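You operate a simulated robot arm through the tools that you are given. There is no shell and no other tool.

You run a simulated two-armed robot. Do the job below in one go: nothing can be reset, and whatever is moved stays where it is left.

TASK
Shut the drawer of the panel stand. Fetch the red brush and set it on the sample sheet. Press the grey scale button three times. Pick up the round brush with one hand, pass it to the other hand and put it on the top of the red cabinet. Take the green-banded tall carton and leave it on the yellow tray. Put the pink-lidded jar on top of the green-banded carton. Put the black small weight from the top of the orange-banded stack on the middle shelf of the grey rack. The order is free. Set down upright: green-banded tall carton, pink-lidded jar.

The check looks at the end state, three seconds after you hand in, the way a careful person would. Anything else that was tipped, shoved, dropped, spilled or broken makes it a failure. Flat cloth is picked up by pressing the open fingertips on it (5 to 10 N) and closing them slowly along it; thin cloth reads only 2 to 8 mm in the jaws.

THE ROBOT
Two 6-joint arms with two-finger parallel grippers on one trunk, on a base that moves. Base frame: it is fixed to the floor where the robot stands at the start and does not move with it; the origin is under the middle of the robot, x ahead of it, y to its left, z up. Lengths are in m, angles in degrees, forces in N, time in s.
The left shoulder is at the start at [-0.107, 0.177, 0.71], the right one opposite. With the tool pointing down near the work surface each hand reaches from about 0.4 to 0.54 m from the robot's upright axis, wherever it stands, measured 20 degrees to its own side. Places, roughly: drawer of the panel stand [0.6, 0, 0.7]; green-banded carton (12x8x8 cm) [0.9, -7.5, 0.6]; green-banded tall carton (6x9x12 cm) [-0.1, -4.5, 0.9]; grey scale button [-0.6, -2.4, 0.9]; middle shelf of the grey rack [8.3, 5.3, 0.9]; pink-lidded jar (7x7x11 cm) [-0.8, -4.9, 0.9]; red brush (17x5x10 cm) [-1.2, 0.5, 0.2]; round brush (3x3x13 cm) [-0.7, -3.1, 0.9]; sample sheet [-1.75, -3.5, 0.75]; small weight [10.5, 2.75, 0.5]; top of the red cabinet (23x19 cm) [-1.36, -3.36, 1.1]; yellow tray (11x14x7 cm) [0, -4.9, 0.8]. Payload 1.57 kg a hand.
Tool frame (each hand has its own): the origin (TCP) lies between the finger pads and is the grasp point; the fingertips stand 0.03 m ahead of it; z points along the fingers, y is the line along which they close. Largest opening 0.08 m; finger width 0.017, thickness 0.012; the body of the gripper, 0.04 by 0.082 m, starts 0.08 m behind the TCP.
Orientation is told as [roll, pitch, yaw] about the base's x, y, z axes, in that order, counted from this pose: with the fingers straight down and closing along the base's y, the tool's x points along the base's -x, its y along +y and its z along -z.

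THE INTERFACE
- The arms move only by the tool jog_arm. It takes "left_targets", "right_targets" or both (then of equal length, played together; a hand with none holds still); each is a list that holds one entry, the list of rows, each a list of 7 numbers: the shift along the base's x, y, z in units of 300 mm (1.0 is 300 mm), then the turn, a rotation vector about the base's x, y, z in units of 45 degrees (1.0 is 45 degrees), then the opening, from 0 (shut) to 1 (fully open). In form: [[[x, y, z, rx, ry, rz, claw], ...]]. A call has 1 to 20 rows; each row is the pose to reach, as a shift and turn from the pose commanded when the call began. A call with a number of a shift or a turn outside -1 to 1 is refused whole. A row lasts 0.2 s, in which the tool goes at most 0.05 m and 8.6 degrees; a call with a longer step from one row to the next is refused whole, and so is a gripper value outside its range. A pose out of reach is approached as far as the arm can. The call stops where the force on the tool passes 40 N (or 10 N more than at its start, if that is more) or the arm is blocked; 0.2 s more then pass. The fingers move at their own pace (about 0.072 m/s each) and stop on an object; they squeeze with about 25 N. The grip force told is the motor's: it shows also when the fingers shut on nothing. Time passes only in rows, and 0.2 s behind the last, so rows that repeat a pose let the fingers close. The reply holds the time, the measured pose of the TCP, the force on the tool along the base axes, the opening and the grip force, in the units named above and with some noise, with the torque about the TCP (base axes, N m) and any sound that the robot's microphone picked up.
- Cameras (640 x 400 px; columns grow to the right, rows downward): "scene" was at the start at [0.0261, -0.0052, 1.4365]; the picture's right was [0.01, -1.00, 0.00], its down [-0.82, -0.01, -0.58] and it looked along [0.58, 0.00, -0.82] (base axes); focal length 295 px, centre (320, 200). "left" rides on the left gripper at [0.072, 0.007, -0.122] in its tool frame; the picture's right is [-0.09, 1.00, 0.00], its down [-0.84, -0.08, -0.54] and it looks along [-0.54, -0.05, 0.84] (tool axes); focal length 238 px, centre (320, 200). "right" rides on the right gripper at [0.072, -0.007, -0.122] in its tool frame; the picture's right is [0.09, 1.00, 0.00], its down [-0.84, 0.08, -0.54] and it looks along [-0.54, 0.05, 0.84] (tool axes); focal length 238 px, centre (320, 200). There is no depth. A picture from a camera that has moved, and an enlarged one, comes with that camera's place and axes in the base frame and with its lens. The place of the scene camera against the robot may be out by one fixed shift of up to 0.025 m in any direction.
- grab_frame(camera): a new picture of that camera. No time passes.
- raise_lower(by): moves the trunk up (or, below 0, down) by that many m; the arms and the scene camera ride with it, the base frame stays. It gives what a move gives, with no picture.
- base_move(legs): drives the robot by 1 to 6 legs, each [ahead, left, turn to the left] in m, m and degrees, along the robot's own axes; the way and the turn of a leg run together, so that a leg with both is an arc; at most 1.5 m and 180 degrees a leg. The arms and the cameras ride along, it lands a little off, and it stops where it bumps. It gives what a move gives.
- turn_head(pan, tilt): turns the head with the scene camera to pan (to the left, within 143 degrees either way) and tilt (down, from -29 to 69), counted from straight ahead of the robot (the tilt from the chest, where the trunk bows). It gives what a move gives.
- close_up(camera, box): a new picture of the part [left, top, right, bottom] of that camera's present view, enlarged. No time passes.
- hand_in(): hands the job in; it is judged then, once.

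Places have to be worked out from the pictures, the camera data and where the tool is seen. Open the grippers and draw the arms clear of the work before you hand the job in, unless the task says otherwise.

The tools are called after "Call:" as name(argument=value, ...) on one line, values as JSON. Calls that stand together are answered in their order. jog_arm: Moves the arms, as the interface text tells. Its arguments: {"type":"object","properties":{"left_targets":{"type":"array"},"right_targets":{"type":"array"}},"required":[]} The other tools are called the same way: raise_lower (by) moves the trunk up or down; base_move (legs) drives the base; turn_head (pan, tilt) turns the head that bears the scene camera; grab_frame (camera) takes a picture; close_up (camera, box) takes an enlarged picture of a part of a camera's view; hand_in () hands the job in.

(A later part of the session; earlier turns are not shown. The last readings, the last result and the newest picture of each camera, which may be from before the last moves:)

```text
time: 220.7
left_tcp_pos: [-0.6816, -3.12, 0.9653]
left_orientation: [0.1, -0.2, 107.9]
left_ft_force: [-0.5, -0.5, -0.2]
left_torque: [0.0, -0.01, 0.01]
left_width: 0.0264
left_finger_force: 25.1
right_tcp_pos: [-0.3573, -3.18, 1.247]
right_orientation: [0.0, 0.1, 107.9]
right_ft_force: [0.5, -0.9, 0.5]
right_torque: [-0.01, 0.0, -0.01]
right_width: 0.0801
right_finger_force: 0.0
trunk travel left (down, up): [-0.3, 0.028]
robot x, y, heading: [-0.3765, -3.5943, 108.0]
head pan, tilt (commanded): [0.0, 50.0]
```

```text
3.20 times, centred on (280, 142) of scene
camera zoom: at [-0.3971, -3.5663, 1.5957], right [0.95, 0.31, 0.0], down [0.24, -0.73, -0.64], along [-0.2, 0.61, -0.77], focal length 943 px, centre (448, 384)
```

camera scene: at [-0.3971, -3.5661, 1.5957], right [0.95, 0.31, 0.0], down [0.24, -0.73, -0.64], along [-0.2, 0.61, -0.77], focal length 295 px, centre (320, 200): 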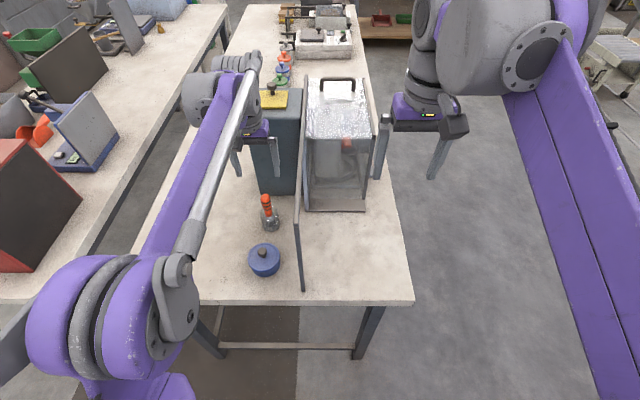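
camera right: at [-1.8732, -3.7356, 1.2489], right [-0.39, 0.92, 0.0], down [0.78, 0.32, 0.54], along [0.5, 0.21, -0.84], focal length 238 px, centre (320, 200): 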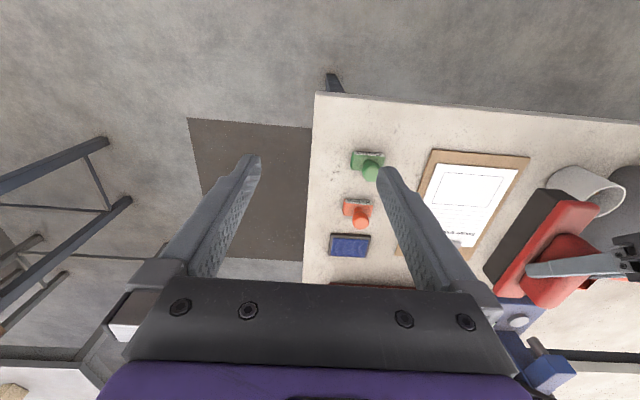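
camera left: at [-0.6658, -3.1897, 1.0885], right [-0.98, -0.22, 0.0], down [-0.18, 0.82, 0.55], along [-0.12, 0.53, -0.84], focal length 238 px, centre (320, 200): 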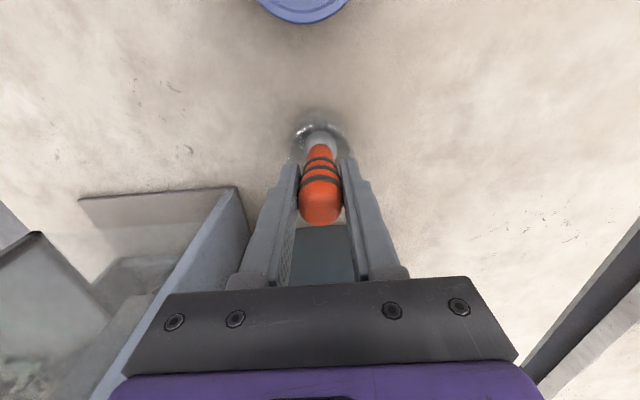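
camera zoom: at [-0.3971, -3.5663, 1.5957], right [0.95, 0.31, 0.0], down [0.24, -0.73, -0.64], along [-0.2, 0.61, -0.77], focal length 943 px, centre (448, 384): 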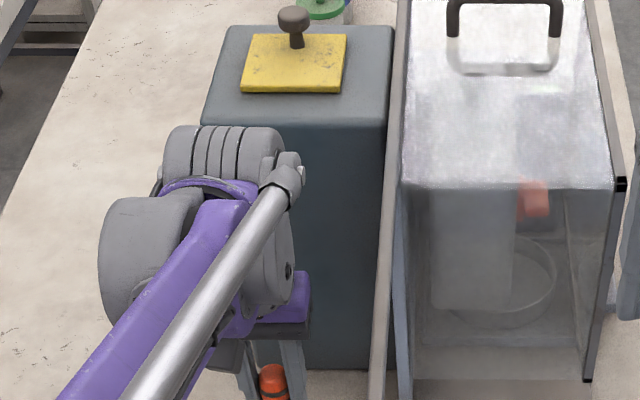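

The handle is gripped (26 mm). I lift straight up slowly and check that the glass stays behind.

Call:
jog_arm(left_targets=[[[0, 0, 0.06, 0, 0, 0, 0], [0, 0, 0.12, 0, 0, 0, 0], [0, 0, 0.18, 0, 0, 0, 0], [0, 0, 0.25, 0, 0, 0, 0], [0, 0, 0.32, 0, 0, 0, 0], [0, 0, 0.4, 0, 0, 0, 0], [0, 0, 0.5, 0, 0, 0, 0]]])

Call:
grab_frame(camera="left")

Call:
grab_frame(camera="scene")

```text
time: 222.3
left_tcp_pos: [-0.6815, -3.1204, 1.1158]
left_orientation: [0.0, -0.2, 107.8]
left_ft_force: [-0.2, 0.1, -0.7]
left_torque: [-0.02, 0.02, -0.01]
left_width: 0.0262
left_finger_force: 25.0
right_tcp_pos: [-0.3572, -3.1803, 1.2474]
right_orientation: [0.0, 0.1, 107.8]
right_ft_force: [0.2, -0.6, 0.0]
right_torque: [0.02, 0.0, 0.02]
right_width: 0.0802
right_finger_force: 0.1
trunk travel left (down, up): [-0.3, 0.028]
robot x, y, heading: [-0.373, -3.5907, 108.0]
head pan, tilt (commanded): [0.0, 50.0]
```

```text
taken
camera left: at [-0.6661, -3.1904, 1.239], right [-0.98, -0.22, 0.0], down [-0.18, 0.82, 0.55], along [-0.12, 0.53, -0.84], focal length 238 px, centre (320, 200)
```

left: 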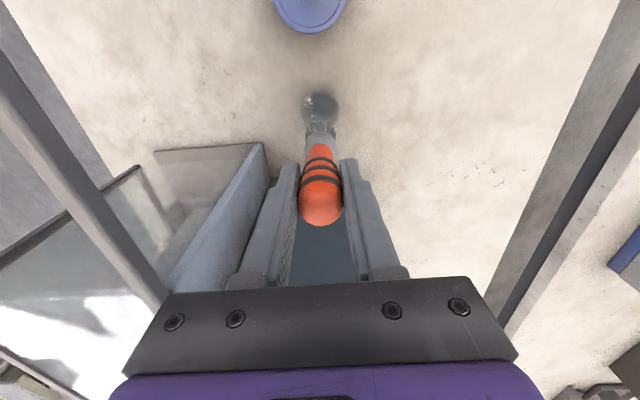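

```text
taken
camera scene: at [-0.397, -3.5664, 1.5957], right [0.95, 0.31, 0.0], down [0.24, -0.73, -0.64], along [-0.2, 0.61, -0.77], focal length 295 px, centre (320, 200)
```

scene: 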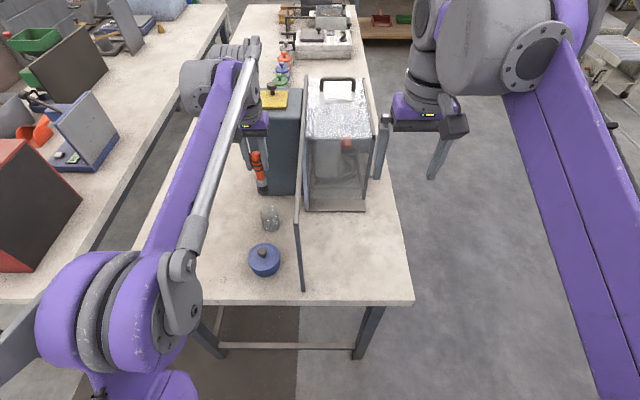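

The brush is out of the glass, which stayed where it was. I back off and sidestep left, away from the frame, to a free spot for the hand-over.

Call:
base_move(legs=[[-0.16, 0, 0], [0, 0.5, 0]])

Call:
jog_arm(left_targets=[[[0, 0, 0.1, 0, 0, 0, 0], [0, 0, 0.2, 0, 0, 0, 0]]])

Call:
grab_frame(camera="scene")

Call:
grab_frame(camera="right")

```text
time: 228.2
left_tcp_pos: [-1.109, -3.427, 1.117]
left_orientation: [0.1, -0.2, 107.9]
left_ft_force: [0.6, 0.0, -1.2]
left_torque: [-0.01, -0.01, -0.02]
left_width: 0.0263
left_finger_force: 25.1
right_tcp_pos: [-0.7855, -3.4869, 1.2473]
right_orientation: [0.0, -0.1, 107.9]
right_ft_force: [-0.7, -0.4, 0.7]
right_torque: [0.01, -0.02, 0.03]
right_width: 0.0799
right_finger_force: 0.1
trunk travel left (down, up): [-0.3, 0.028]
robot x, y, heading: [-0.8004, -3.9005, 107.7]
head pan, tilt (commanded): [0.0, 50.0]
```

```text
time: 228.8
left_tcp_pos: [-1.1093, -3.4271, 1.176]
left_orientation: [0.0, -0.3, 107.7]
left_ft_force: [0.5, -0.2, -0.1]
left_torque: [-0.02, -0.02, 0.03]
left_width: 0.0262
left_finger_force: 25.1
right_tcp_pos: [-0.7858, -3.486, 1.2473]
right_orientation: [0.0, 0.0, 107.8]
right_ft_force: [0.1, 0.1, 0.1]
right_torque: [0.01, -0.02, 0.01]
right_width: 0.0799
right_finger_force: 0.0
trunk travel left (down, up): [-0.3, 0.028]
robot x, y, heading: [-0.8025, -3.8998, 107.7]
head pan, tilt (commanded): [0.0, 50.0]
```

```text
taken
camera scene: at [-0.8259, -3.8721, 1.5957], right [0.95, 0.31, 0.0], down [0.23, -0.73, -0.64], along [-0.2, 0.61, -0.77], focal length 295 px, centre (320, 200)
```

scene: 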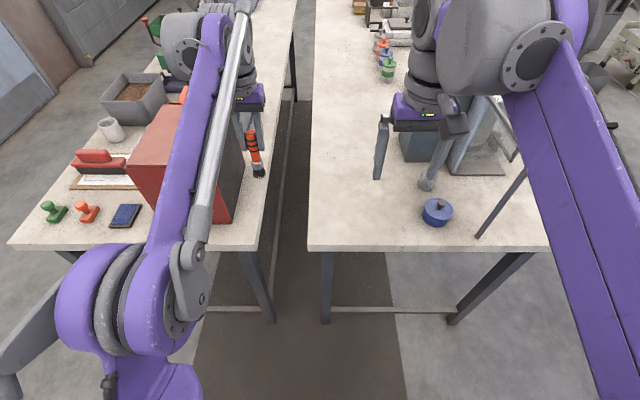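

```text
taken
camera right: at [-0.7573, -3.5531, 1.369], right [-0.92, -0.39, 0.0], down [-0.33, 0.77, 0.54], along [-0.21, 0.5, -0.84], focal length 238 px, centre (320, 200)
```

right: 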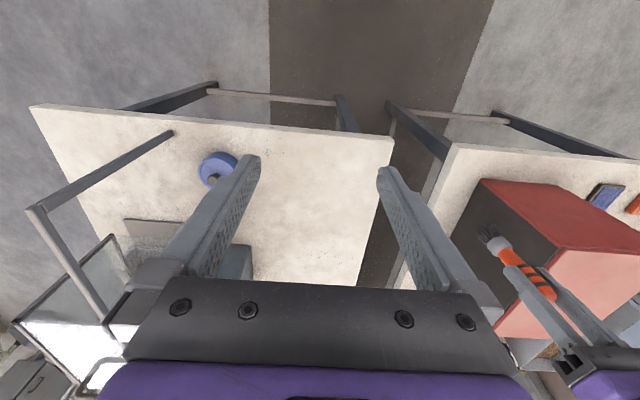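

The brush hangs from the left hand. I zoom on it from the right wrist camera to see where the right hand can take it.

Call:
close_up(camera="right", box=[460, 200, 620, 300])

Call:
close_up(camera="scene", box=[180, 80, 340, 180])

```text
4.00 times, centred on (540, 250) of right
camera zoom: at [-0.7573, -3.5531, 1.369], right [-0.92, -0.39, 0.0], down [-0.33, 0.77, 0.54], along [-0.21, 0.5, -0.84], focal length 953 px, centre (-560, 0)
```

zoom: 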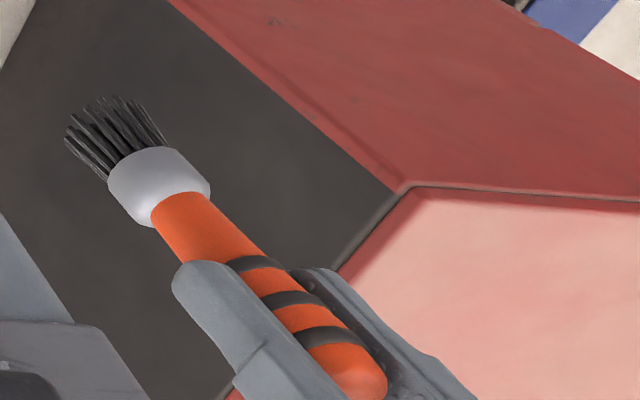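

```text
4.00 times, centred on (260, 130) of scene
camera zoom: at [-0.8259, -3.8721, 1.5957], right [0.95, 0.31, 0.0], down [0.23, -0.73, -0.64], along [-0.2, 0.61, -0.77], focal length 1178 px, centre (560, 480)
```

zoom: 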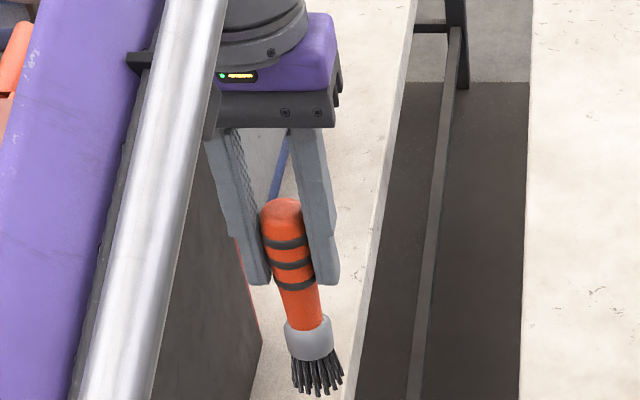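

The brush hangs vertical: handle end, grey ferrule and bristles stick out about 8 cm below the left fingertips. I bring the left hand toward the middle and start tilting the right hand forward for a grip below it.

Call:
jog_arm(left_targets=[[[0.08, 0.015, 0, 0, 0, 0, 0], [0.16, 0.03, 0.02, 0, 0, 0, 0], [0.24, 0.045, 0.04, 0, 0, 0, 0], [0.32, 0.06, 0.06, 0, 0, 0, 0], [0.389, 0.076, 0.08, 0, 0, 0, 0], [0.389, 0.076, 0.08, 0, 0, 0, 0]]], right_targets=[[[-0.005, 0.016, -0.08, 0.169, 0.0544, 0, 1], [-0.01, 0.033, -0.16, 0.338, 0.109, 0, 1], [-0.016, 0.05, -0.24, 0.508, 0.163, 0, 1], [-0.021, 0.066, -0.32, 0.677, 0.218, 0, 1], [-0.026, 0.082, -0.36, 0.846, 0.272, 0, 1], [-0.032, 0.098, -0.38, 0.846, 0.272, 0, 1]]])

Call:
jog_arm(right_targets=[[[0, 0, 0, 0.148, 0.0476, 0, 1], [0, 0, 0, 0.296, 0.095, 0, 1], [0, 0, 0, 0.444, 0.143, 0, 1], [0, 0, 0, 0.593, 0.19, 0, 1], [0, 0, 0, 0.741, 0.238, 0, 1]]])

Call:
grab_frame(camera="scene")

Call:
grab_frame(camera="right")

```text
time: 230.2
left_tcp_pos: [-0.9925, -3.402, 1.2006]
left_orientation: [0.0, -0.2, 107.9]
left_ft_force: [-0.8, 0.0, 0.1]
left_torque: [-0.03, 0.01, 0.01]
left_width: 0.0264
left_finger_force: 25.3
right_tcp_pos: [-0.7959, -3.4567, 1.1333]
right_orientation: [0.1, -40.1, 107.9]
right_ft_force: [0.5, -0.1, -0.7]
right_torque: [0.01, 0.01, 0.02]
right_width: 0.0799
right_finger_force: 0.0
trunk travel left (down, up): [-0.3, 0.028]
robot x, y, heading: [-0.8001, -3.8992, 107.9]
head pan, tilt (commanded): [0.0, 50.0]
```

```text
time: 231.4
left_tcp_pos: [-0.9921, -3.4022, 1.1998]
left_orientation: [0.0, -0.2, 107.8]
left_ft_force: [0.0, -0.3, 0.5]
left_torque: [0.01, 0.0, 0.02]
left_width: 0.0264
left_finger_force: 25.3
right_tcp_pos: [-0.7953, -3.4575, 1.133]
right_orientation: [0.1, -75.2, 107.8]
right_ft_force: [0.3, 0.3, -0.6]
right_torque: [-0.04, -0.03, 0.0]
right_width: 0.08
right_finger_force: 0.2
trunk travel left (down, up): [-0.3, 0.028]
robot x, y, heading: [-0.8011, -3.9001, 108.1]
head pan, tilt (commanded): [0.0, 50.0]
```

```text
taken
camera scene: at [-0.8258, -3.8721, 1.5957], right [0.95, 0.31, 0.0], down [0.23, -0.73, -0.64], along [-0.2, 0.61, -0.77], focal length 295 px, centre (320, 200)
```

scene: 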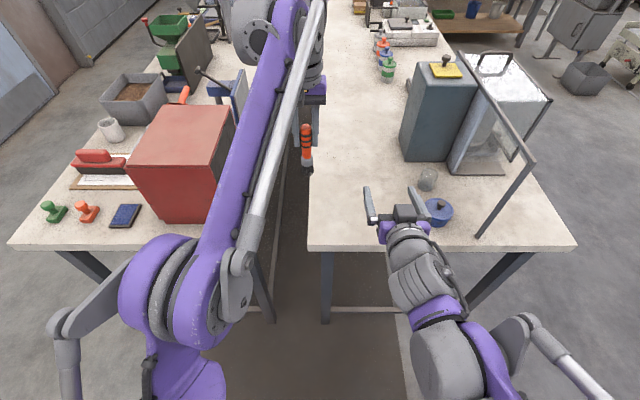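

```text
taken
camera right: at [-0.7471, -3.5853, 1.0951], right [-0.94, -0.33, -0.09], down [0.02, -0.32, 0.95], along [-0.34, 0.89, 0.31], focal length 238 px, centre (320, 200)
```

right: 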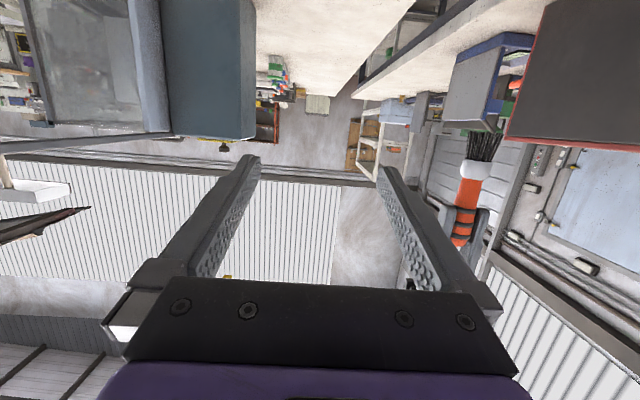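

The right hand is tilted 75° forward. I slide it sideways behind the brush at z 1.148 and check.

Call:
jog_arm(right_targets=[[[-0.13, -0.042, 0.02, 0, 0, 0, 1], [-0.27, -0.087, 0.04, 0, 0, 0, 1], [-0.41, -0.132, 0.05, 0, 0, 0, 1], [-0.541, -0.174, 0.05, 0, 0, 0, 1], [-0.541, -0.174, 0.05, 0, 0, 0, 1]]])

Call:
grab_frame(camera="right")

Call:
grab_frame(camera="scene")

```text
time: 232.6
left_tcp_pos: [-0.992, -3.4029, 1.2004]
left_orientation: [0.0, -0.3, 107.8]
left_ft_force: [-0.9, 0.6, -0.7]
left_torque: [0.0, 0.03, -0.01]
left_width: 0.026
left_finger_force: 24.6
right_tcp_pos: [-0.9581, -3.5094, 1.1493]
right_orientation: [0.1, -74.9, 107.7]
right_ft_force: [-0.4, 0.0, 0.1]
right_torque: [-0.01, -0.02, 0.04]
right_width: 0.0803
right_finger_force: 0.0
trunk travel left (down, up): [-0.3, 0.028]
robot x, y, heading: [-0.7979, -3.8976, 108.1]
head pan, tilt (commanded): [0.0, 50.0]
```

```text
taken
camera right: at [-0.9094, -3.6375, 1.1104], right [-0.94, -0.33, -0.09], down [0.02, -0.32, 0.95], along [-0.34, 0.89, 0.3], focal length 238 px, centre (320, 200)
```

right: 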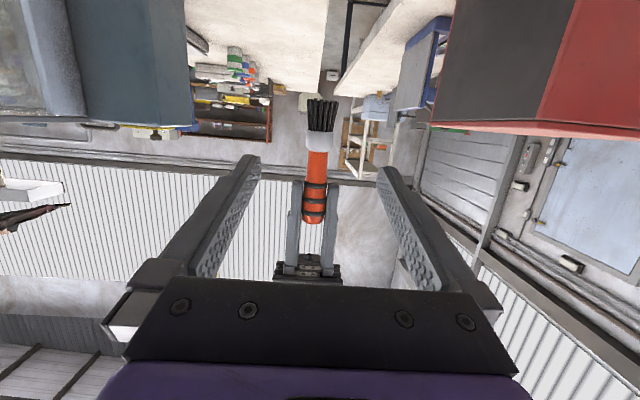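

```text
taken
camera scene: at [-0.8249, -3.8724, 1.5957], right [0.95, 0.31, 0.0], down [0.23, -0.73, -0.64], along [-0.2, 0.61, -0.77], focal length 295 px, centre (320, 200)
```

scene: 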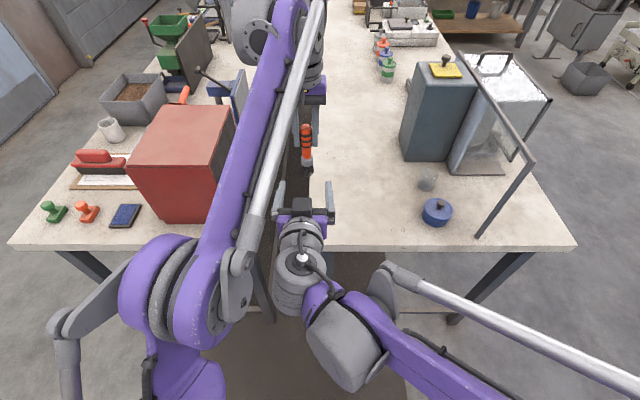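

The brush is exactly in line with the right fingers; its free handle part spans z 1.137–1.172. I advance 0.112 m and close the right hand on it.

Call:
jog_arm(right_targets=[[[-0.03, 0.09, 0.01, 0, 0, 0, 1], [-0.06, 0.18, 0.01, 0, 0, 0, 1], [-0.09, 0.27, 0.01, 0, 0, 0, 1], [-0.114, 0.355, 0.01, 0, 0, 0, 1], [-0.114, 0.355, 0.01, 0, 0, 0, 0.5], [-0.114, 0.355, 0.01, 0, 0, 0, 0.2], [-0.114, 0.355, 0.01, 0, 0, 0, 0], [-0.114, 0.355, 0.01, 0, 0, 0, 0], [-0.114, 0.355, 0.01, 0, 0, 0, 0]]])

Call:
grab_frame(camera="right")

Call:
close_up(camera="scene", box=[230, 80, 390, 180])

```text
time: 234.6
left_tcp_pos: [-0.9915, -3.4029, 1.1992]
left_orientation: [0.0, -0.2, 107.8]
left_ft_force: [2.2, -3.4, -0.1]
left_torque: [-0.06, -0.03, 0.01]
left_width: 0.0266
left_finger_force: 24.7
right_tcp_pos: [-0.9924, -3.4041, 1.1509]
right_orientation: [0.1, -74.9, 107.9]
right_ft_force: [-1.1, 2.0, -0.3]
right_torque: [-0.05, -0.03, 0.01]
right_width: 0.0211
right_finger_force: 24.4
trunk travel left (down, up): [-0.3, 0.028]
robot x, y, heading: [-0.7983, -3.8963, 107.9]
head pan, tilt (commanded): [0.0, 50.0]
```

```text
taken
camera right: at [-0.9445, -3.5308, 1.1126], right [-0.94, -0.33, -0.09], down [0.02, -0.32, 0.95], along [-0.34, 0.89, 0.3], focal length 238 px, centre (320, 200)
```

right: 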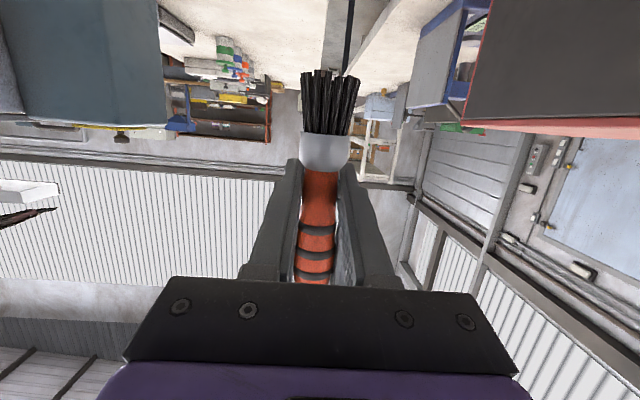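

```text
4.00 times, centred on (310, 130) of scene
camera zoom: at [-0.8258, -3.8721, 1.5957], right [0.95, 0.31, 0.0], down [0.23, -0.73, -0.64], along [-0.2, 0.61, -0.77], focal length 1178 px, centre (360, 480)
```

zoom: 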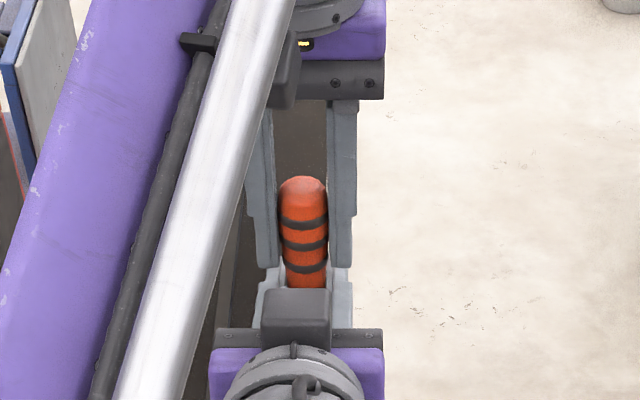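

Both hands hold the brush (right opening 21 mm, 24 N). I open the left hand and raise it clear.

Call:
jog_arm(left_targets=[[[0, 0, 0, 0, 0, 0, 0.5], [0, 0, 0, 0, 0, 0, 0.8], [0, 0, 0, 0, 0, 0, 1], [0, 0, 0.06, 0, 0, 0, 1], [0, 0, 0.15, 0, 0, 0, 1], [0, 0, 0.28, 0, 0, 0, 1], [-0.1, -0.03, 0.33, 0, 0, 0, 1], [-0.23, -0.07, 0.33, 0, 0, 0, 1], [-0.36, -0.11, 0.33, 0, 0, 0, 1], [-0.48, -0.15, 0.33, 0, 0, 0, 1]]])

Call:
grab_frame(camera="right")

Call:
grab_frame(camera="scene")

```text
time: 236.8
left_tcp_pos: [-1.1213, -3.4787, 1.2695]
left_orientation: [-0.1, -0.3, 107.7]
left_ft_force: [0.5, -0.2, 0.8]
left_torque: [0.05, -0.01, 0.04]
left_width: 0.0805
left_finger_force: 0.1
left hand out of reach, approached as far as the arm can: row 5, 6, 7, 8, 9, 10
right_tcp_pos: [-0.9929, -3.4048, 1.1514]
right_orientation: [-0.3, -75.2, 108.0]
right_ft_force: [0.3, -0.2, -0.7]
right_torque: [-0.01, -0.01, 0.0]
right_width: 0.0211
right_finger_force: 24.6
trunk travel left (down, up): [-0.3, 0.028]
robot x, y, heading: [-0.8002, -3.9006, 107.9]
head pan, tilt (commanded): [0.0, 50.0]
```

```text
taken
camera right: at [-0.945, -3.5327, 1.1131], right [-0.94, -0.33, -0.09], down [0.02, -0.32, 0.95], along [-0.34, 0.89, 0.31], focal length 238 px, centre (320, 200)
```

right: 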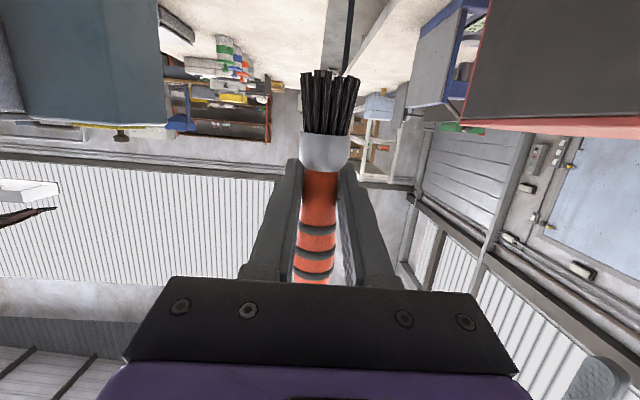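

```text
taken
camera scene: at [-0.8266, -3.8747, 1.5957], right [0.95, 0.31, 0.0], down [0.23, -0.73, -0.64], along [-0.2, 0.61, -0.77], focal length 295 px, centre (320, 200)
```

scene: 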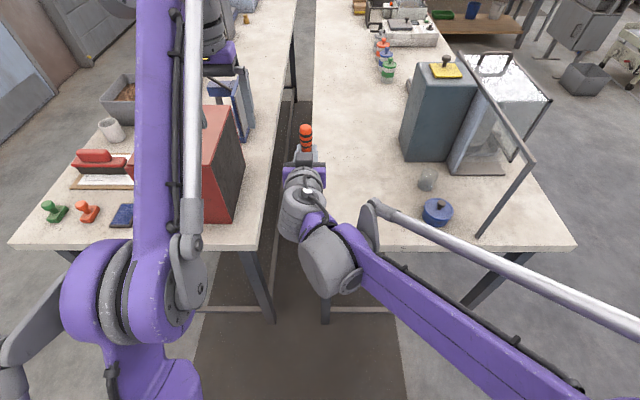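

The hand-over is done: the right hand alone holds the brush upright. Now I look at the cabinet top with the left wrist camera and scene camera to triangulate it.

Call:
grab_frame(camera="left")

Call:
close_up(camera="scene", box=[110, 80, 290, 240])

```text
taken
camera left: at [-1.1071, -3.5477, 1.3922], right [-0.98, -0.22, 0.0], down [-0.18, 0.82, 0.55], along [-0.12, 0.53, -0.84], focal length 238 px, centre (320, 200)
```

left: 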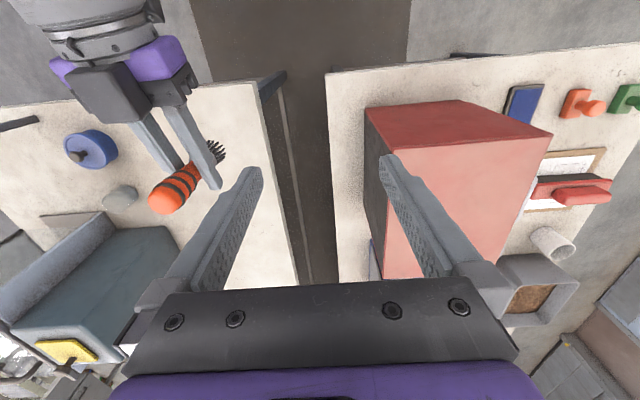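

```text
2.50 times, centred on (200, 160) of scene
camera zoom: at [-0.8266, -3.8747, 1.5957], right [0.95, 0.31, 0.0], down [0.23, -0.73, -0.64], along [-0.2, 0.61, -0.77], focal length 736 px, centre (620, 300)
```

zoom: 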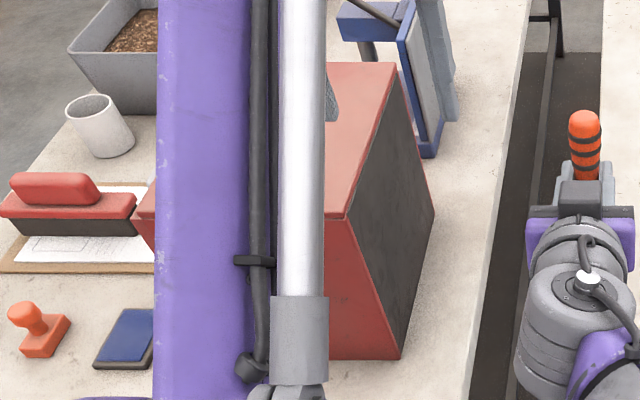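

Cabinet top comes out at z≈1.10, centre near (-1.35, -3.37). The brush bottom is at about 1.09, so I raise the right hand first, then sidestep left and move in a little.

Call:
jog_arm(right_targets=[[[0, 0, 0.1, 0, 0, 0, 0], [0, 0, 0.2, 0, 0, 0, 0], [0, 0, 0.3, 0, 0, 0, 0], [0, 0, 0.3, 0, 0, 0, 0]]])

Call:
base_move(legs=[[0, 0.4, 0]])

Call:
grab_frame(camera="scene")

Call:
grab_frame(camera="left")

Call:
grab_frame(camera="right")

```text
time: 237.8
left_tcp_pos: [-1.1209, -3.476, 1.27]
left_orientation: [-0.1, -0.3, 107.8]
left_ft_force: [-0.9, 0.3, 0.5]
left_torque: [-0.01, -0.02, -0.01]
left_width: 0.08
left_finger_force: 0.0
right_tcp_pos: [-0.9918, -3.403, 1.2422]
right_orientation: [-0.2, -75.0, 107.9]
right_ft_force: [0.2, -0.2, -0.6]
right_torque: [0.01, -0.01, -0.01]
right_width: 0.0214
right_finger_force: 24.8
trunk travel left (down, up): [-0.3, 0.028]
robot x, y, heading: [-0.8012, -3.9001, 107.9]
head pan, tilt (commanded): [0.0, 50.0]
```

```text
time: 241.9
left_tcp_pos: [-1.5042, -3.5996, 1.2695]
left_orientation: [0.0, -0.2, 107.8]
left_ft_force: [-0.2, 0.3, 0.0]
left_torque: [0.0, -0.02, 0.04]
left_width: 0.0798
left_finger_force: 0.1
right_tcp_pos: [-1.3751, -3.5253, 1.2427]
right_orientation: [0.0, -75.0, 108.0]
right_ft_force: [0.6, -0.6, 0.2]
right_torque: [0.04, -0.05, 0.0]
right_width: 0.021
right_finger_force: 25.3
trunk travel left (down, up): [-0.3, 0.028]
robot x, y, heading: [-1.183, -4.023, 108.3]
head pan, tilt (commanded): [0.0, 50.0]
```

```text
taken
camera scene: at [-1.2081, -3.9957, 1.5957], right [0.95, 0.31, 0.0], down [0.24, -0.73, -0.64], along [-0.2, 0.61, -0.77], focal length 295 px, centre (320, 200)
```

scene: 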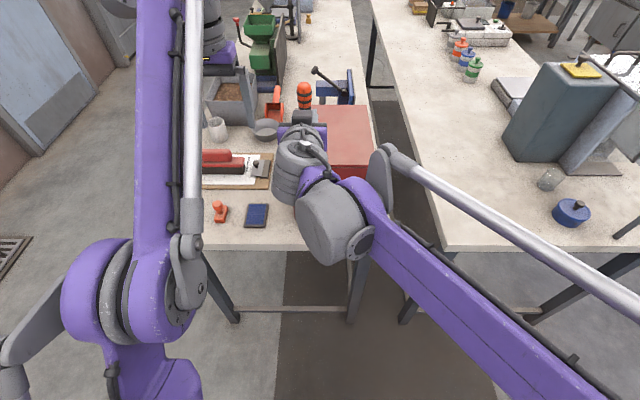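

```text
taken
camera left: at [-1.489, -3.6695, 1.3919], right [-0.98, -0.22, 0.0], down [-0.18, 0.82, 0.55], along [-0.12, 0.53, -0.84], focal length 238 px, centre (320, 200)
```

left: 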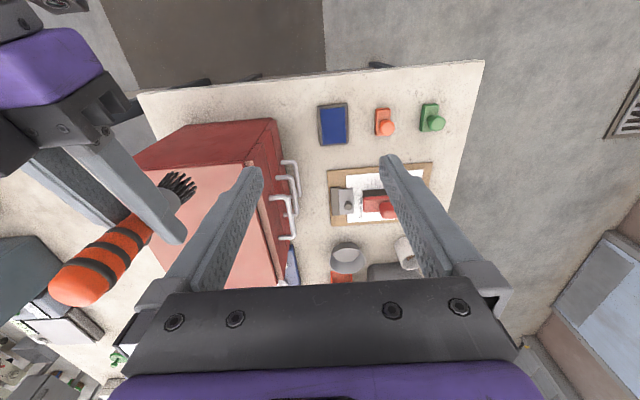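

```text
taken
camera right: at [-1.327, -3.6547, 1.2037], right [-0.94, -0.33, -0.09], down [0.02, -0.32, 0.95], along [-0.34, 0.89, 0.3], focal length 238 px, centre (320, 200)
```

right: 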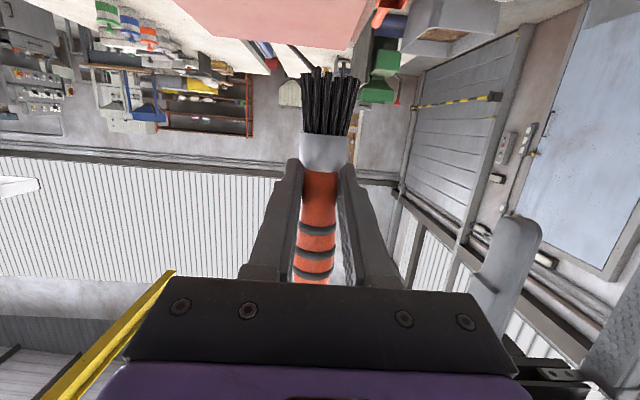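

The right hand's brush is beside the cabinet top, bottom at about 1.18. I move the base 0.11 m ahead and 0.06 m right so that the brush comes over the cabinet's middle.

Call:
base_move(legs=[[0.11, -0.064, 0]])

Call:
grab_frame(camera="scene")

Call:
grab_frame(camera="left")

Call:
grab_frame(camera="right")

```text
time: 243.2
left_tcp_pos: [-1.4767, -3.4779, 1.2715]
left_orientation: [0.0, -0.2, 107.8]
left_ft_force: [0.4, -0.5, 0.0]
left_torque: [0.0, 0.02, -0.01]
left_width: 0.0801
left_finger_force: 0.0
right_tcp_pos: [-1.349, -3.4041, 1.2428]
right_orientation: [-0.1, -75.0, 108.1]
right_ft_force: [-0.5, 0.2, -0.4]
right_torque: [0.03, 0.02, -0.04]
right_width: 0.0211
right_finger_force: 25.3
trunk travel left (down, up): [-0.3, 0.028]
robot x, y, heading: [-1.1574, -3.9028, 108.0]
head pan, tilt (commanded): [0.0, 50.0]
```

```text
taken
camera scene: at [-1.1811, -3.8732, 1.5956], right [0.95, 0.31, 0.0], down [0.24, -0.73, -0.64], along [-0.2, 0.61, -0.77], focal length 295 px, centre (320, 200)
```

scene: 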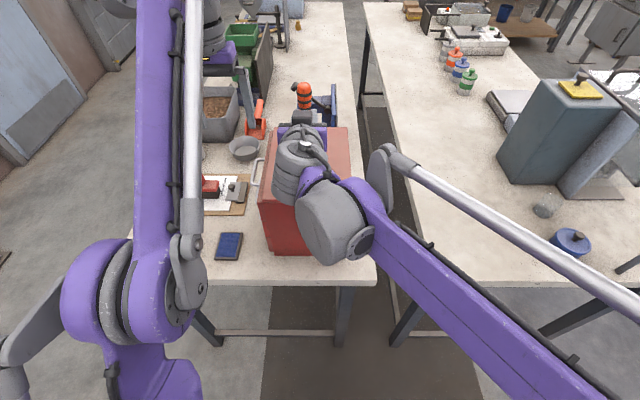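

```text
taken
camera left: at [-1.4622, -3.5471, 1.3919], right [-0.98, -0.22, 0.0], down [-0.18, 0.82, 0.55], along [-0.12, 0.53, -0.84], focal length 238 px, centre (320, 200)
```

left: 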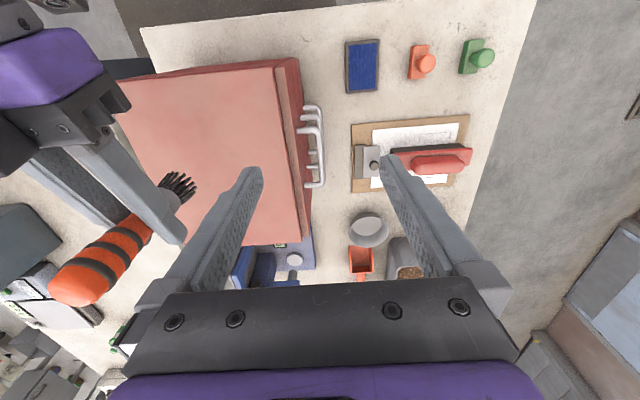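

```text
taken
camera right: at [-1.3001, -3.5322, 1.2036], right [-0.94, -0.33, -0.09], down [0.02, -0.32, 0.95], along [-0.34, 0.89, 0.3], focal length 238 px, centre (320, 200)
```

right: 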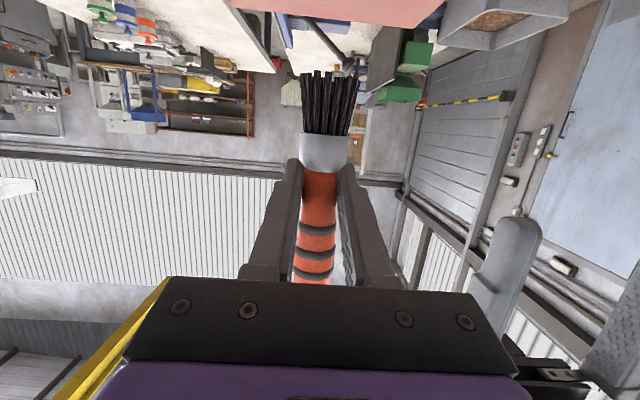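

The left camera shows the whole cabinet top; the brush axis is over it, 8–9 cm from the edges. I lower to just above the surface, then in small steps with force readings.

Call:
jog_arm(right_targets=[[[0, 0, -0.07, 0, 0, 0, 0], [0, 0, -0.13, 0, 0, 0, 0], [0, 0, -0.18, 0, 0, 0, 0], [0, 0, -0.2, 0, 0, 0, 0]]])

Call:
grab_frame(camera="right")

Call:
grab_frame(camera="left")

```text
time: 244.2
left_tcp_pos: [-1.4781, -3.4775, 1.269]
left_orientation: [0.0, -0.2, 107.9]
left_ft_force: [0.3, 0.7, -0.1]
left_torque: [-0.01, -0.02, 0.02]
left_width: 0.0801
left_finger_force: 0.2
right_tcp_pos: [-1.3483, -3.4025, 1.1822]
right_orientation: [0.0, -75.0, 108.1]
right_ft_force: [0.1, -0.3, 0.7]
right_torque: [-0.01, -0.04, 0.02]
right_width: 0.0209
right_finger_force: 24.7
trunk travel left (down, up): [-0.3, 0.028]
robot x, y, heading: [-1.1577, -3.9013, 108.1]
head pan, tilt (commanded): [0.0, 50.0]
```

```text
taken
camera right: at [-1.2998, -3.5312, 1.1438], right [-0.94, -0.33, -0.09], down [0.02, -0.32, 0.95], along [-0.34, 0.89, 0.3], focal length 238 px, centre (320, 200)
```

right: 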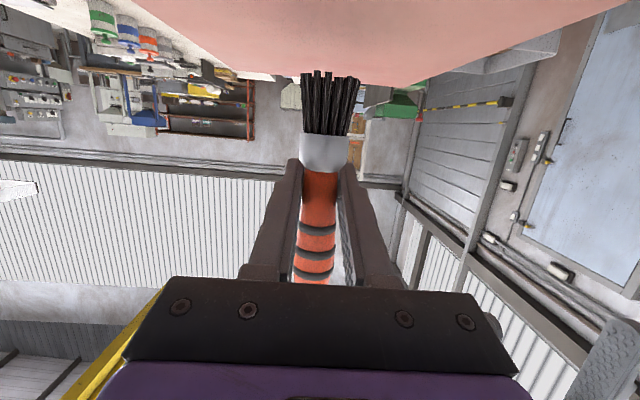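

```text
taken
camera left: at [-1.4622, -3.5465, 1.392], right [-0.98, -0.22, 0.0], down [-0.18, 0.82, 0.55], along [-0.12, 0.53, -0.84], focal length 238 px, centre (320, 200)
```

left: 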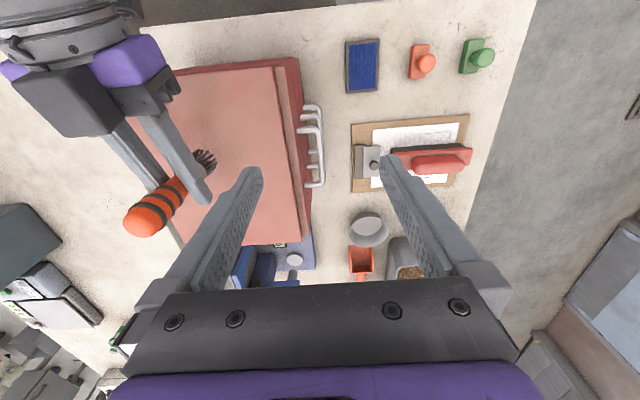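

The bristle ends are at about z 1.117, close above the cabinet top. I lower in 3 mm steps.

Call:
jog_arm(right_targets=[[[0, 0, -0.01, 0, 0, 0, 0], [0, 0, -0.02, 0, 0, 0, 0], [0, 0, -0.03, 0, 0, 0, 0]]])

Call:
grab_frame(camera="right")

```text
time: 245.0
left_tcp_pos: [-1.4777, -3.4767, 1.269]
left_orientation: [0.1, -0.2, 107.9]
left_ft_force: [-0.5, -0.1, 0.6]
left_torque: [-0.03, -0.01, 0.03]
left_width: 0.0798
left_finger_force: 0.1
right_tcp_pos: [-1.3479, -3.4034, 1.173]
right_orientation: [-0.1, -75.0, 108.0]
right_ft_force: [0.2, -0.2, -0.3]
right_torque: [0.0, -0.03, 0.0]
right_width: 0.0209
right_finger_force: 25.0
trunk travel left (down, up): [-0.3, 0.028]
robot x, y, heading: [-1.1592, -3.8998, 107.9]
head pan, tilt (commanded): [0.0, 50.0]
```

```text
taken
camera right: at [-1.2998, -3.531, 1.1347], right [-0.94, -0.33, -0.09], down [0.02, -0.32, 0.95], along [-0.34, 0.89, 0.3], focal length 238 px, centre (320, 200)
```

right: 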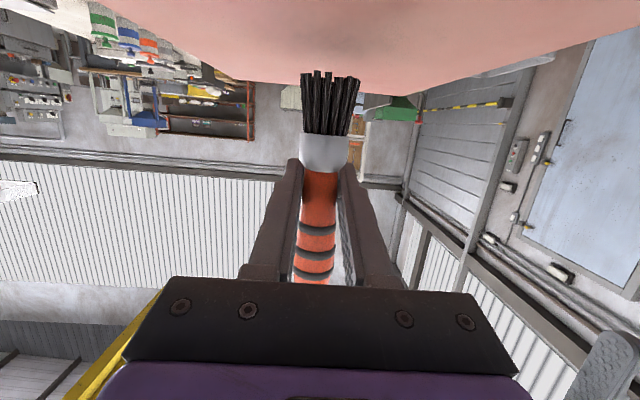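

Not in contact yet; I keep going down in 3 mm steps.

Call:
jog_arm(right_targets=[[[0, 0, -0.008, 0, 0, 0, 0], [0, 0, -0.016, 0, 0, 0, 0], [0, 0, -0.024, 0, 0, 0, 0]]])

Call:
grab_frame(camera="right")

```text
time: 245.8
left_tcp_pos: [-1.4769, -3.4761, 1.2696]
left_orientation: [0.0, -0.2, 107.9]
left_ft_force: [0.1, -0.4, 0.6]
left_torque: [0.0, -0.04, 0.02]
left_width: 0.0799
left_finger_force: 0.0
right_tcp_pos: [-1.3493, -3.4029, 1.1667]
right_orientation: [0.0, -75.1, 108.1]
right_ft_force: [0.5, 0.5, -0.2]
right_torque: [0.0, 0.03, 0.01]
right_width: 0.0212
right_finger_force: 25.2
trunk travel left (down, up): [-0.3, 0.028]
robot x, y, heading: [-1.1547, -3.9003, 107.9]
head pan, tilt (commanded): [0.0, 50.0]
```

```text
taken
camera right: at [-1.2997, -3.5311, 1.1275], right [-0.94, -0.33, -0.09], down [0.02, -0.32, 0.95], along [-0.34, 0.89, 0.3], focal length 238 px, centre (320, 200)
```

right: 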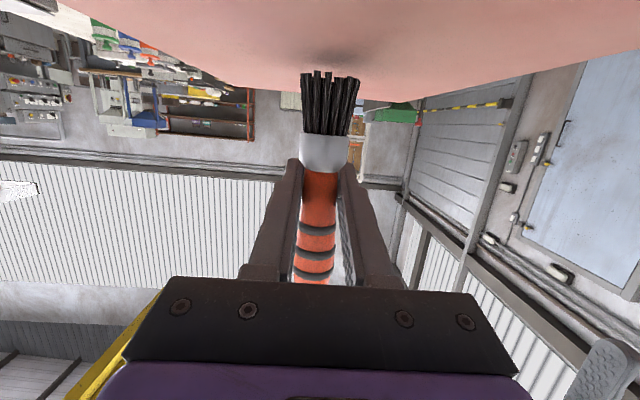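

A shadow under the bristles shows they are close to the surface; I continue in 2 mm steps.

Call:
jog_arm(right_targets=[[[0, 0, -0.007, 0, 0, 0, 0], [0, 0, -0.014, 0, 0, 0, 0], [0, 0, -0.021, 0, 0, 0, 0]]])

Call:
grab_frame(camera="right")

```text
time: 246.6
left_tcp_pos: [-1.476, -3.4763, 1.2695]
left_orientation: [0.1, -0.1, 107.8]
left_ft_force: [-0.8, -0.2, 0.3]
left_torque: [0.02, -0.03, 0.02]
left_width: 0.0799
left_finger_force: 0.0
right_tcp_pos: [-1.3487, -3.4029, 1.1604]
right_orientation: [-0.1, -75.0, 108.0]
right_ft_force: [-0.6, -0.4, -0.5]
right_torque: [0.03, 0.0, -0.05]
right_width: 0.0208
right_finger_force: 25.0
trunk travel left (down, up): [-0.3, 0.028]
robot x, y, heading: [-1.1601, -3.899, 108.0]
head pan, tilt (commanded): [0.0, 50.0]
```

```text
taken
camera right: at [-1.3001, -3.5316, 1.1212], right [-0.94, -0.33, -0.09], down [0.02, -0.32, 0.95], along [-0.34, 0.89, 0.3], focal length 238 px, centre (320, 200)
```

right: 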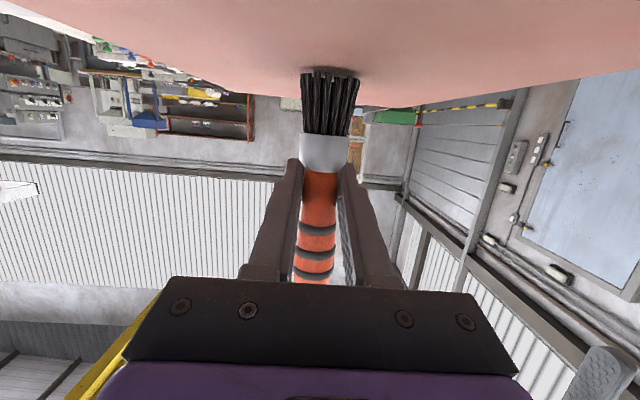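

The bristles are about to touch. I lower by 1 mm steps.

Call:
jog_arm(right_targets=[[[0, 0, -0.0035, 0, 0, 0, 0], [0, 0, -0.007, 0, 0, 0, 0]]])

Call:
close_up(camera="right", box=[240, 30, 400, 130])

```text
time: 247.2
left_tcp_pos: [-1.4765, -3.4771, 1.2707]
left_orientation: [0.0, -0.2, 108.0]
left_ft_force: [0.0, -0.1, 0.6]
left_torque: [0.02, 0.03, -0.02]
left_width: 0.0801
left_finger_force: 0.1
right_tcp_pos: [-1.349, -3.4014, 1.1576]
right_orientation: [-0.1, -75.0, 108.2]
right_ft_force: [0.0, 0.8, 9.5]
right_torque: [0.05, 0.0, -0.02]
right_width: 0.0208
right_finger_force: 25.3
trunk travel left (down, up): [-0.3, 0.028]
robot x, y, heading: [-1.1609, -3.9017, 107.8]
head pan, tilt (commanded): [0.0, 50.0]
```

```text
4.00 times, centred on (320, 80) of right
camera zoom: at [-1.3001, -3.5316, 1.1197], right [-0.94, -0.33, -0.09], down [0.02, -0.32, 0.95], along [-0.34, 0.89, 0.31], focal length 953 px, centre (320, 680)
```

zoom: 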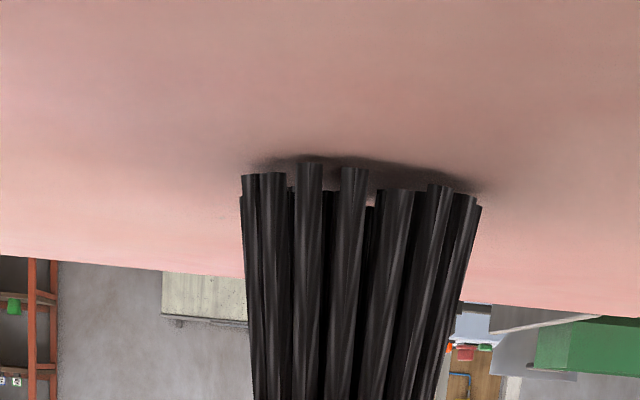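

The bristles touch with 9.5 N. I ease off a little, open the fingers in small steps and watch the brush.

Call:
jog_arm(right_targets=[[[0, 0, 0.001, 0, 0, 0, 0], [0, 0, 0.001, 0, 0, 0, 0.28], [0, 0, 0.001, 0, 0, 0, 0.32], [0, 0, 0.001, 0, 0, 0, 0.38], [0, 0, 0.001, 0, 0, 0, 0.5], [0, 0, 0.001, 0, 0, 0, 0.7], [0, 0, 0.001, 0, 0, 0, 1], [0, 0, 0.001, 0, 0, 0, 1]]])

Call:
grab_frame(camera="right")

Call:
grab_frame(camera="left")

```text
time: 249.0
left_tcp_pos: [-1.4777, -3.4762, 1.2694]
left_orientation: [0.0, -0.2, 107.9]
left_ft_force: [-0.3, 0.3, 0.0]
left_torque: [-0.01, -0.01, 0.0]
left_width: 0.0799
left_finger_force: 0.1
right_tcp_pos: [-1.3482, -3.404, 1.1584]
right_orientation: [0.1, -75.1, 107.9]
right_ft_force: [-0.8, 0.3, -0.4]
right_torque: [0.01, 0.0, 0.0]
right_width: 0.0798
right_finger_force: 0.0
trunk travel left (down, up): [-0.3, 0.028]
robot x, y, heading: [-1.152, -3.902, 108.0]
head pan, tilt (commanded): [0.0, 50.0]
```

```text
taken
camera right: at [-1.3002, -3.5315, 1.1195], right [-0.94, -0.33, -0.09], down [0.02, -0.32, 0.95], along [-0.34, 0.89, 0.3], focal length 238 px, centre (320, 200)
```

right: 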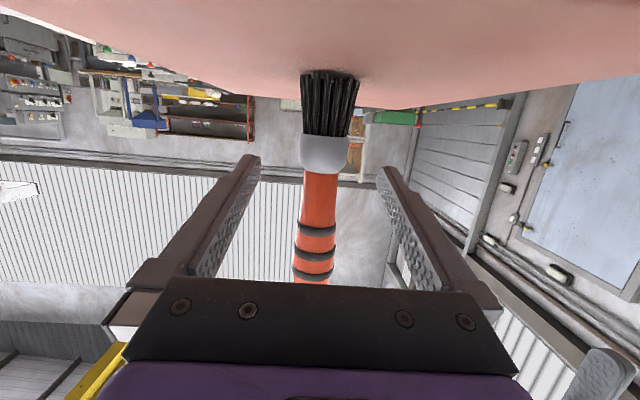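

```text
taken
camera left: at [-1.4622, -3.5463, 1.392], right [-0.98, -0.22, 0.0], down [-0.18, 0.82, 0.55], along [-0.12, 0.53, -0.84], focal length 238 px, centre (320, 200)
```

left: 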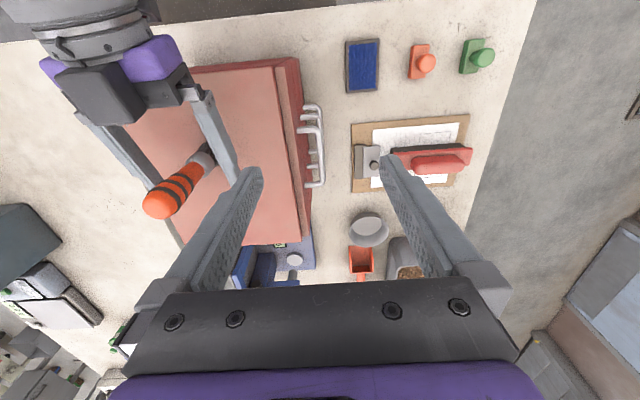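

The brush stands by itself on the cabinet. I draw the right hand straight back, away from it.

Call:
jog_arm(right_targets=[[[0.02, -0.06, 0.005, 0, 0, 0, 1], [0.05, -0.15, 0.01, 0, 0, 0, 1], [0.09, -0.28, 0.03, 0, 0, 0, 1], [0.13, -0.4, 0.06, 0, 0, 0, 1], [0.16, -0.5, 0.12, 0, 0, 0, 1]]])

Call:
grab_frame(camera="right")

Call:
grab_frame(camera="scene")

```text
time: 250.2
left_tcp_pos: [-1.476, -3.4776, 1.2701]
left_orientation: [0.0, -0.2, 107.9]
left_ft_force: [0.4, 0.2, -0.1]
left_torque: [-0.02, -0.01, -0.03]
left_width: 0.0803
left_finger_force: 0.2
right_tcp_pos: [-1.2995, -3.5544, 1.1933]
right_orientation: [0.1, -75.1, 107.9]
right_ft_force: [0.6, -0.7, 0.7]
right_torque: [-0.03, 0.01, 0.01]
right_width: 0.0801
right_finger_force: 0.1
trunk travel left (down, up): [-0.3, 0.028]
robot x, y, heading: [-1.151, -3.8971, 108.1]
head pan, tilt (commanded): [0.0, 50.0]
```

```text
taken
camera right: at [-1.2508, -3.6823, 1.1555], right [-0.94, -0.33, -0.09], down [0.02, -0.32, 0.95], along [-0.34, 0.89, 0.3], focal length 238 px, centre (320, 200)
```

right: 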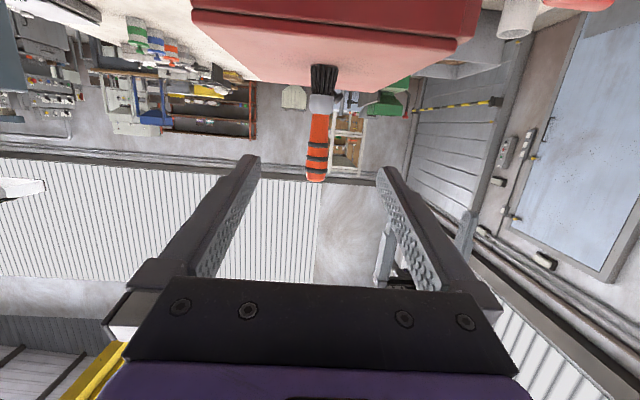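

```text
taken
camera scene: at [-1.1802, -3.8729, 1.5957], right [0.95, 0.31, 0.0], down [0.24, -0.73, -0.64], along [-0.2, 0.61, -0.77], focal length 295 px, centre (320, 200)
```

scene: 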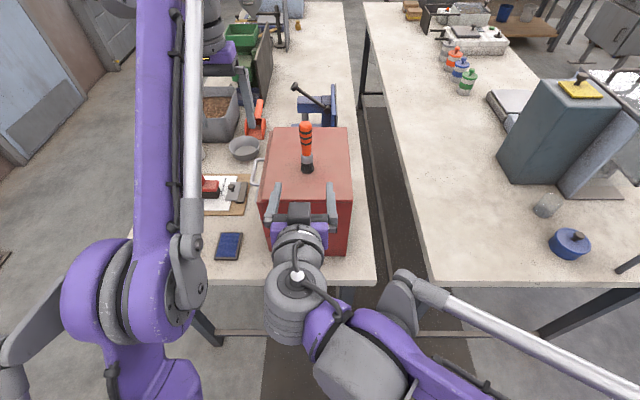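

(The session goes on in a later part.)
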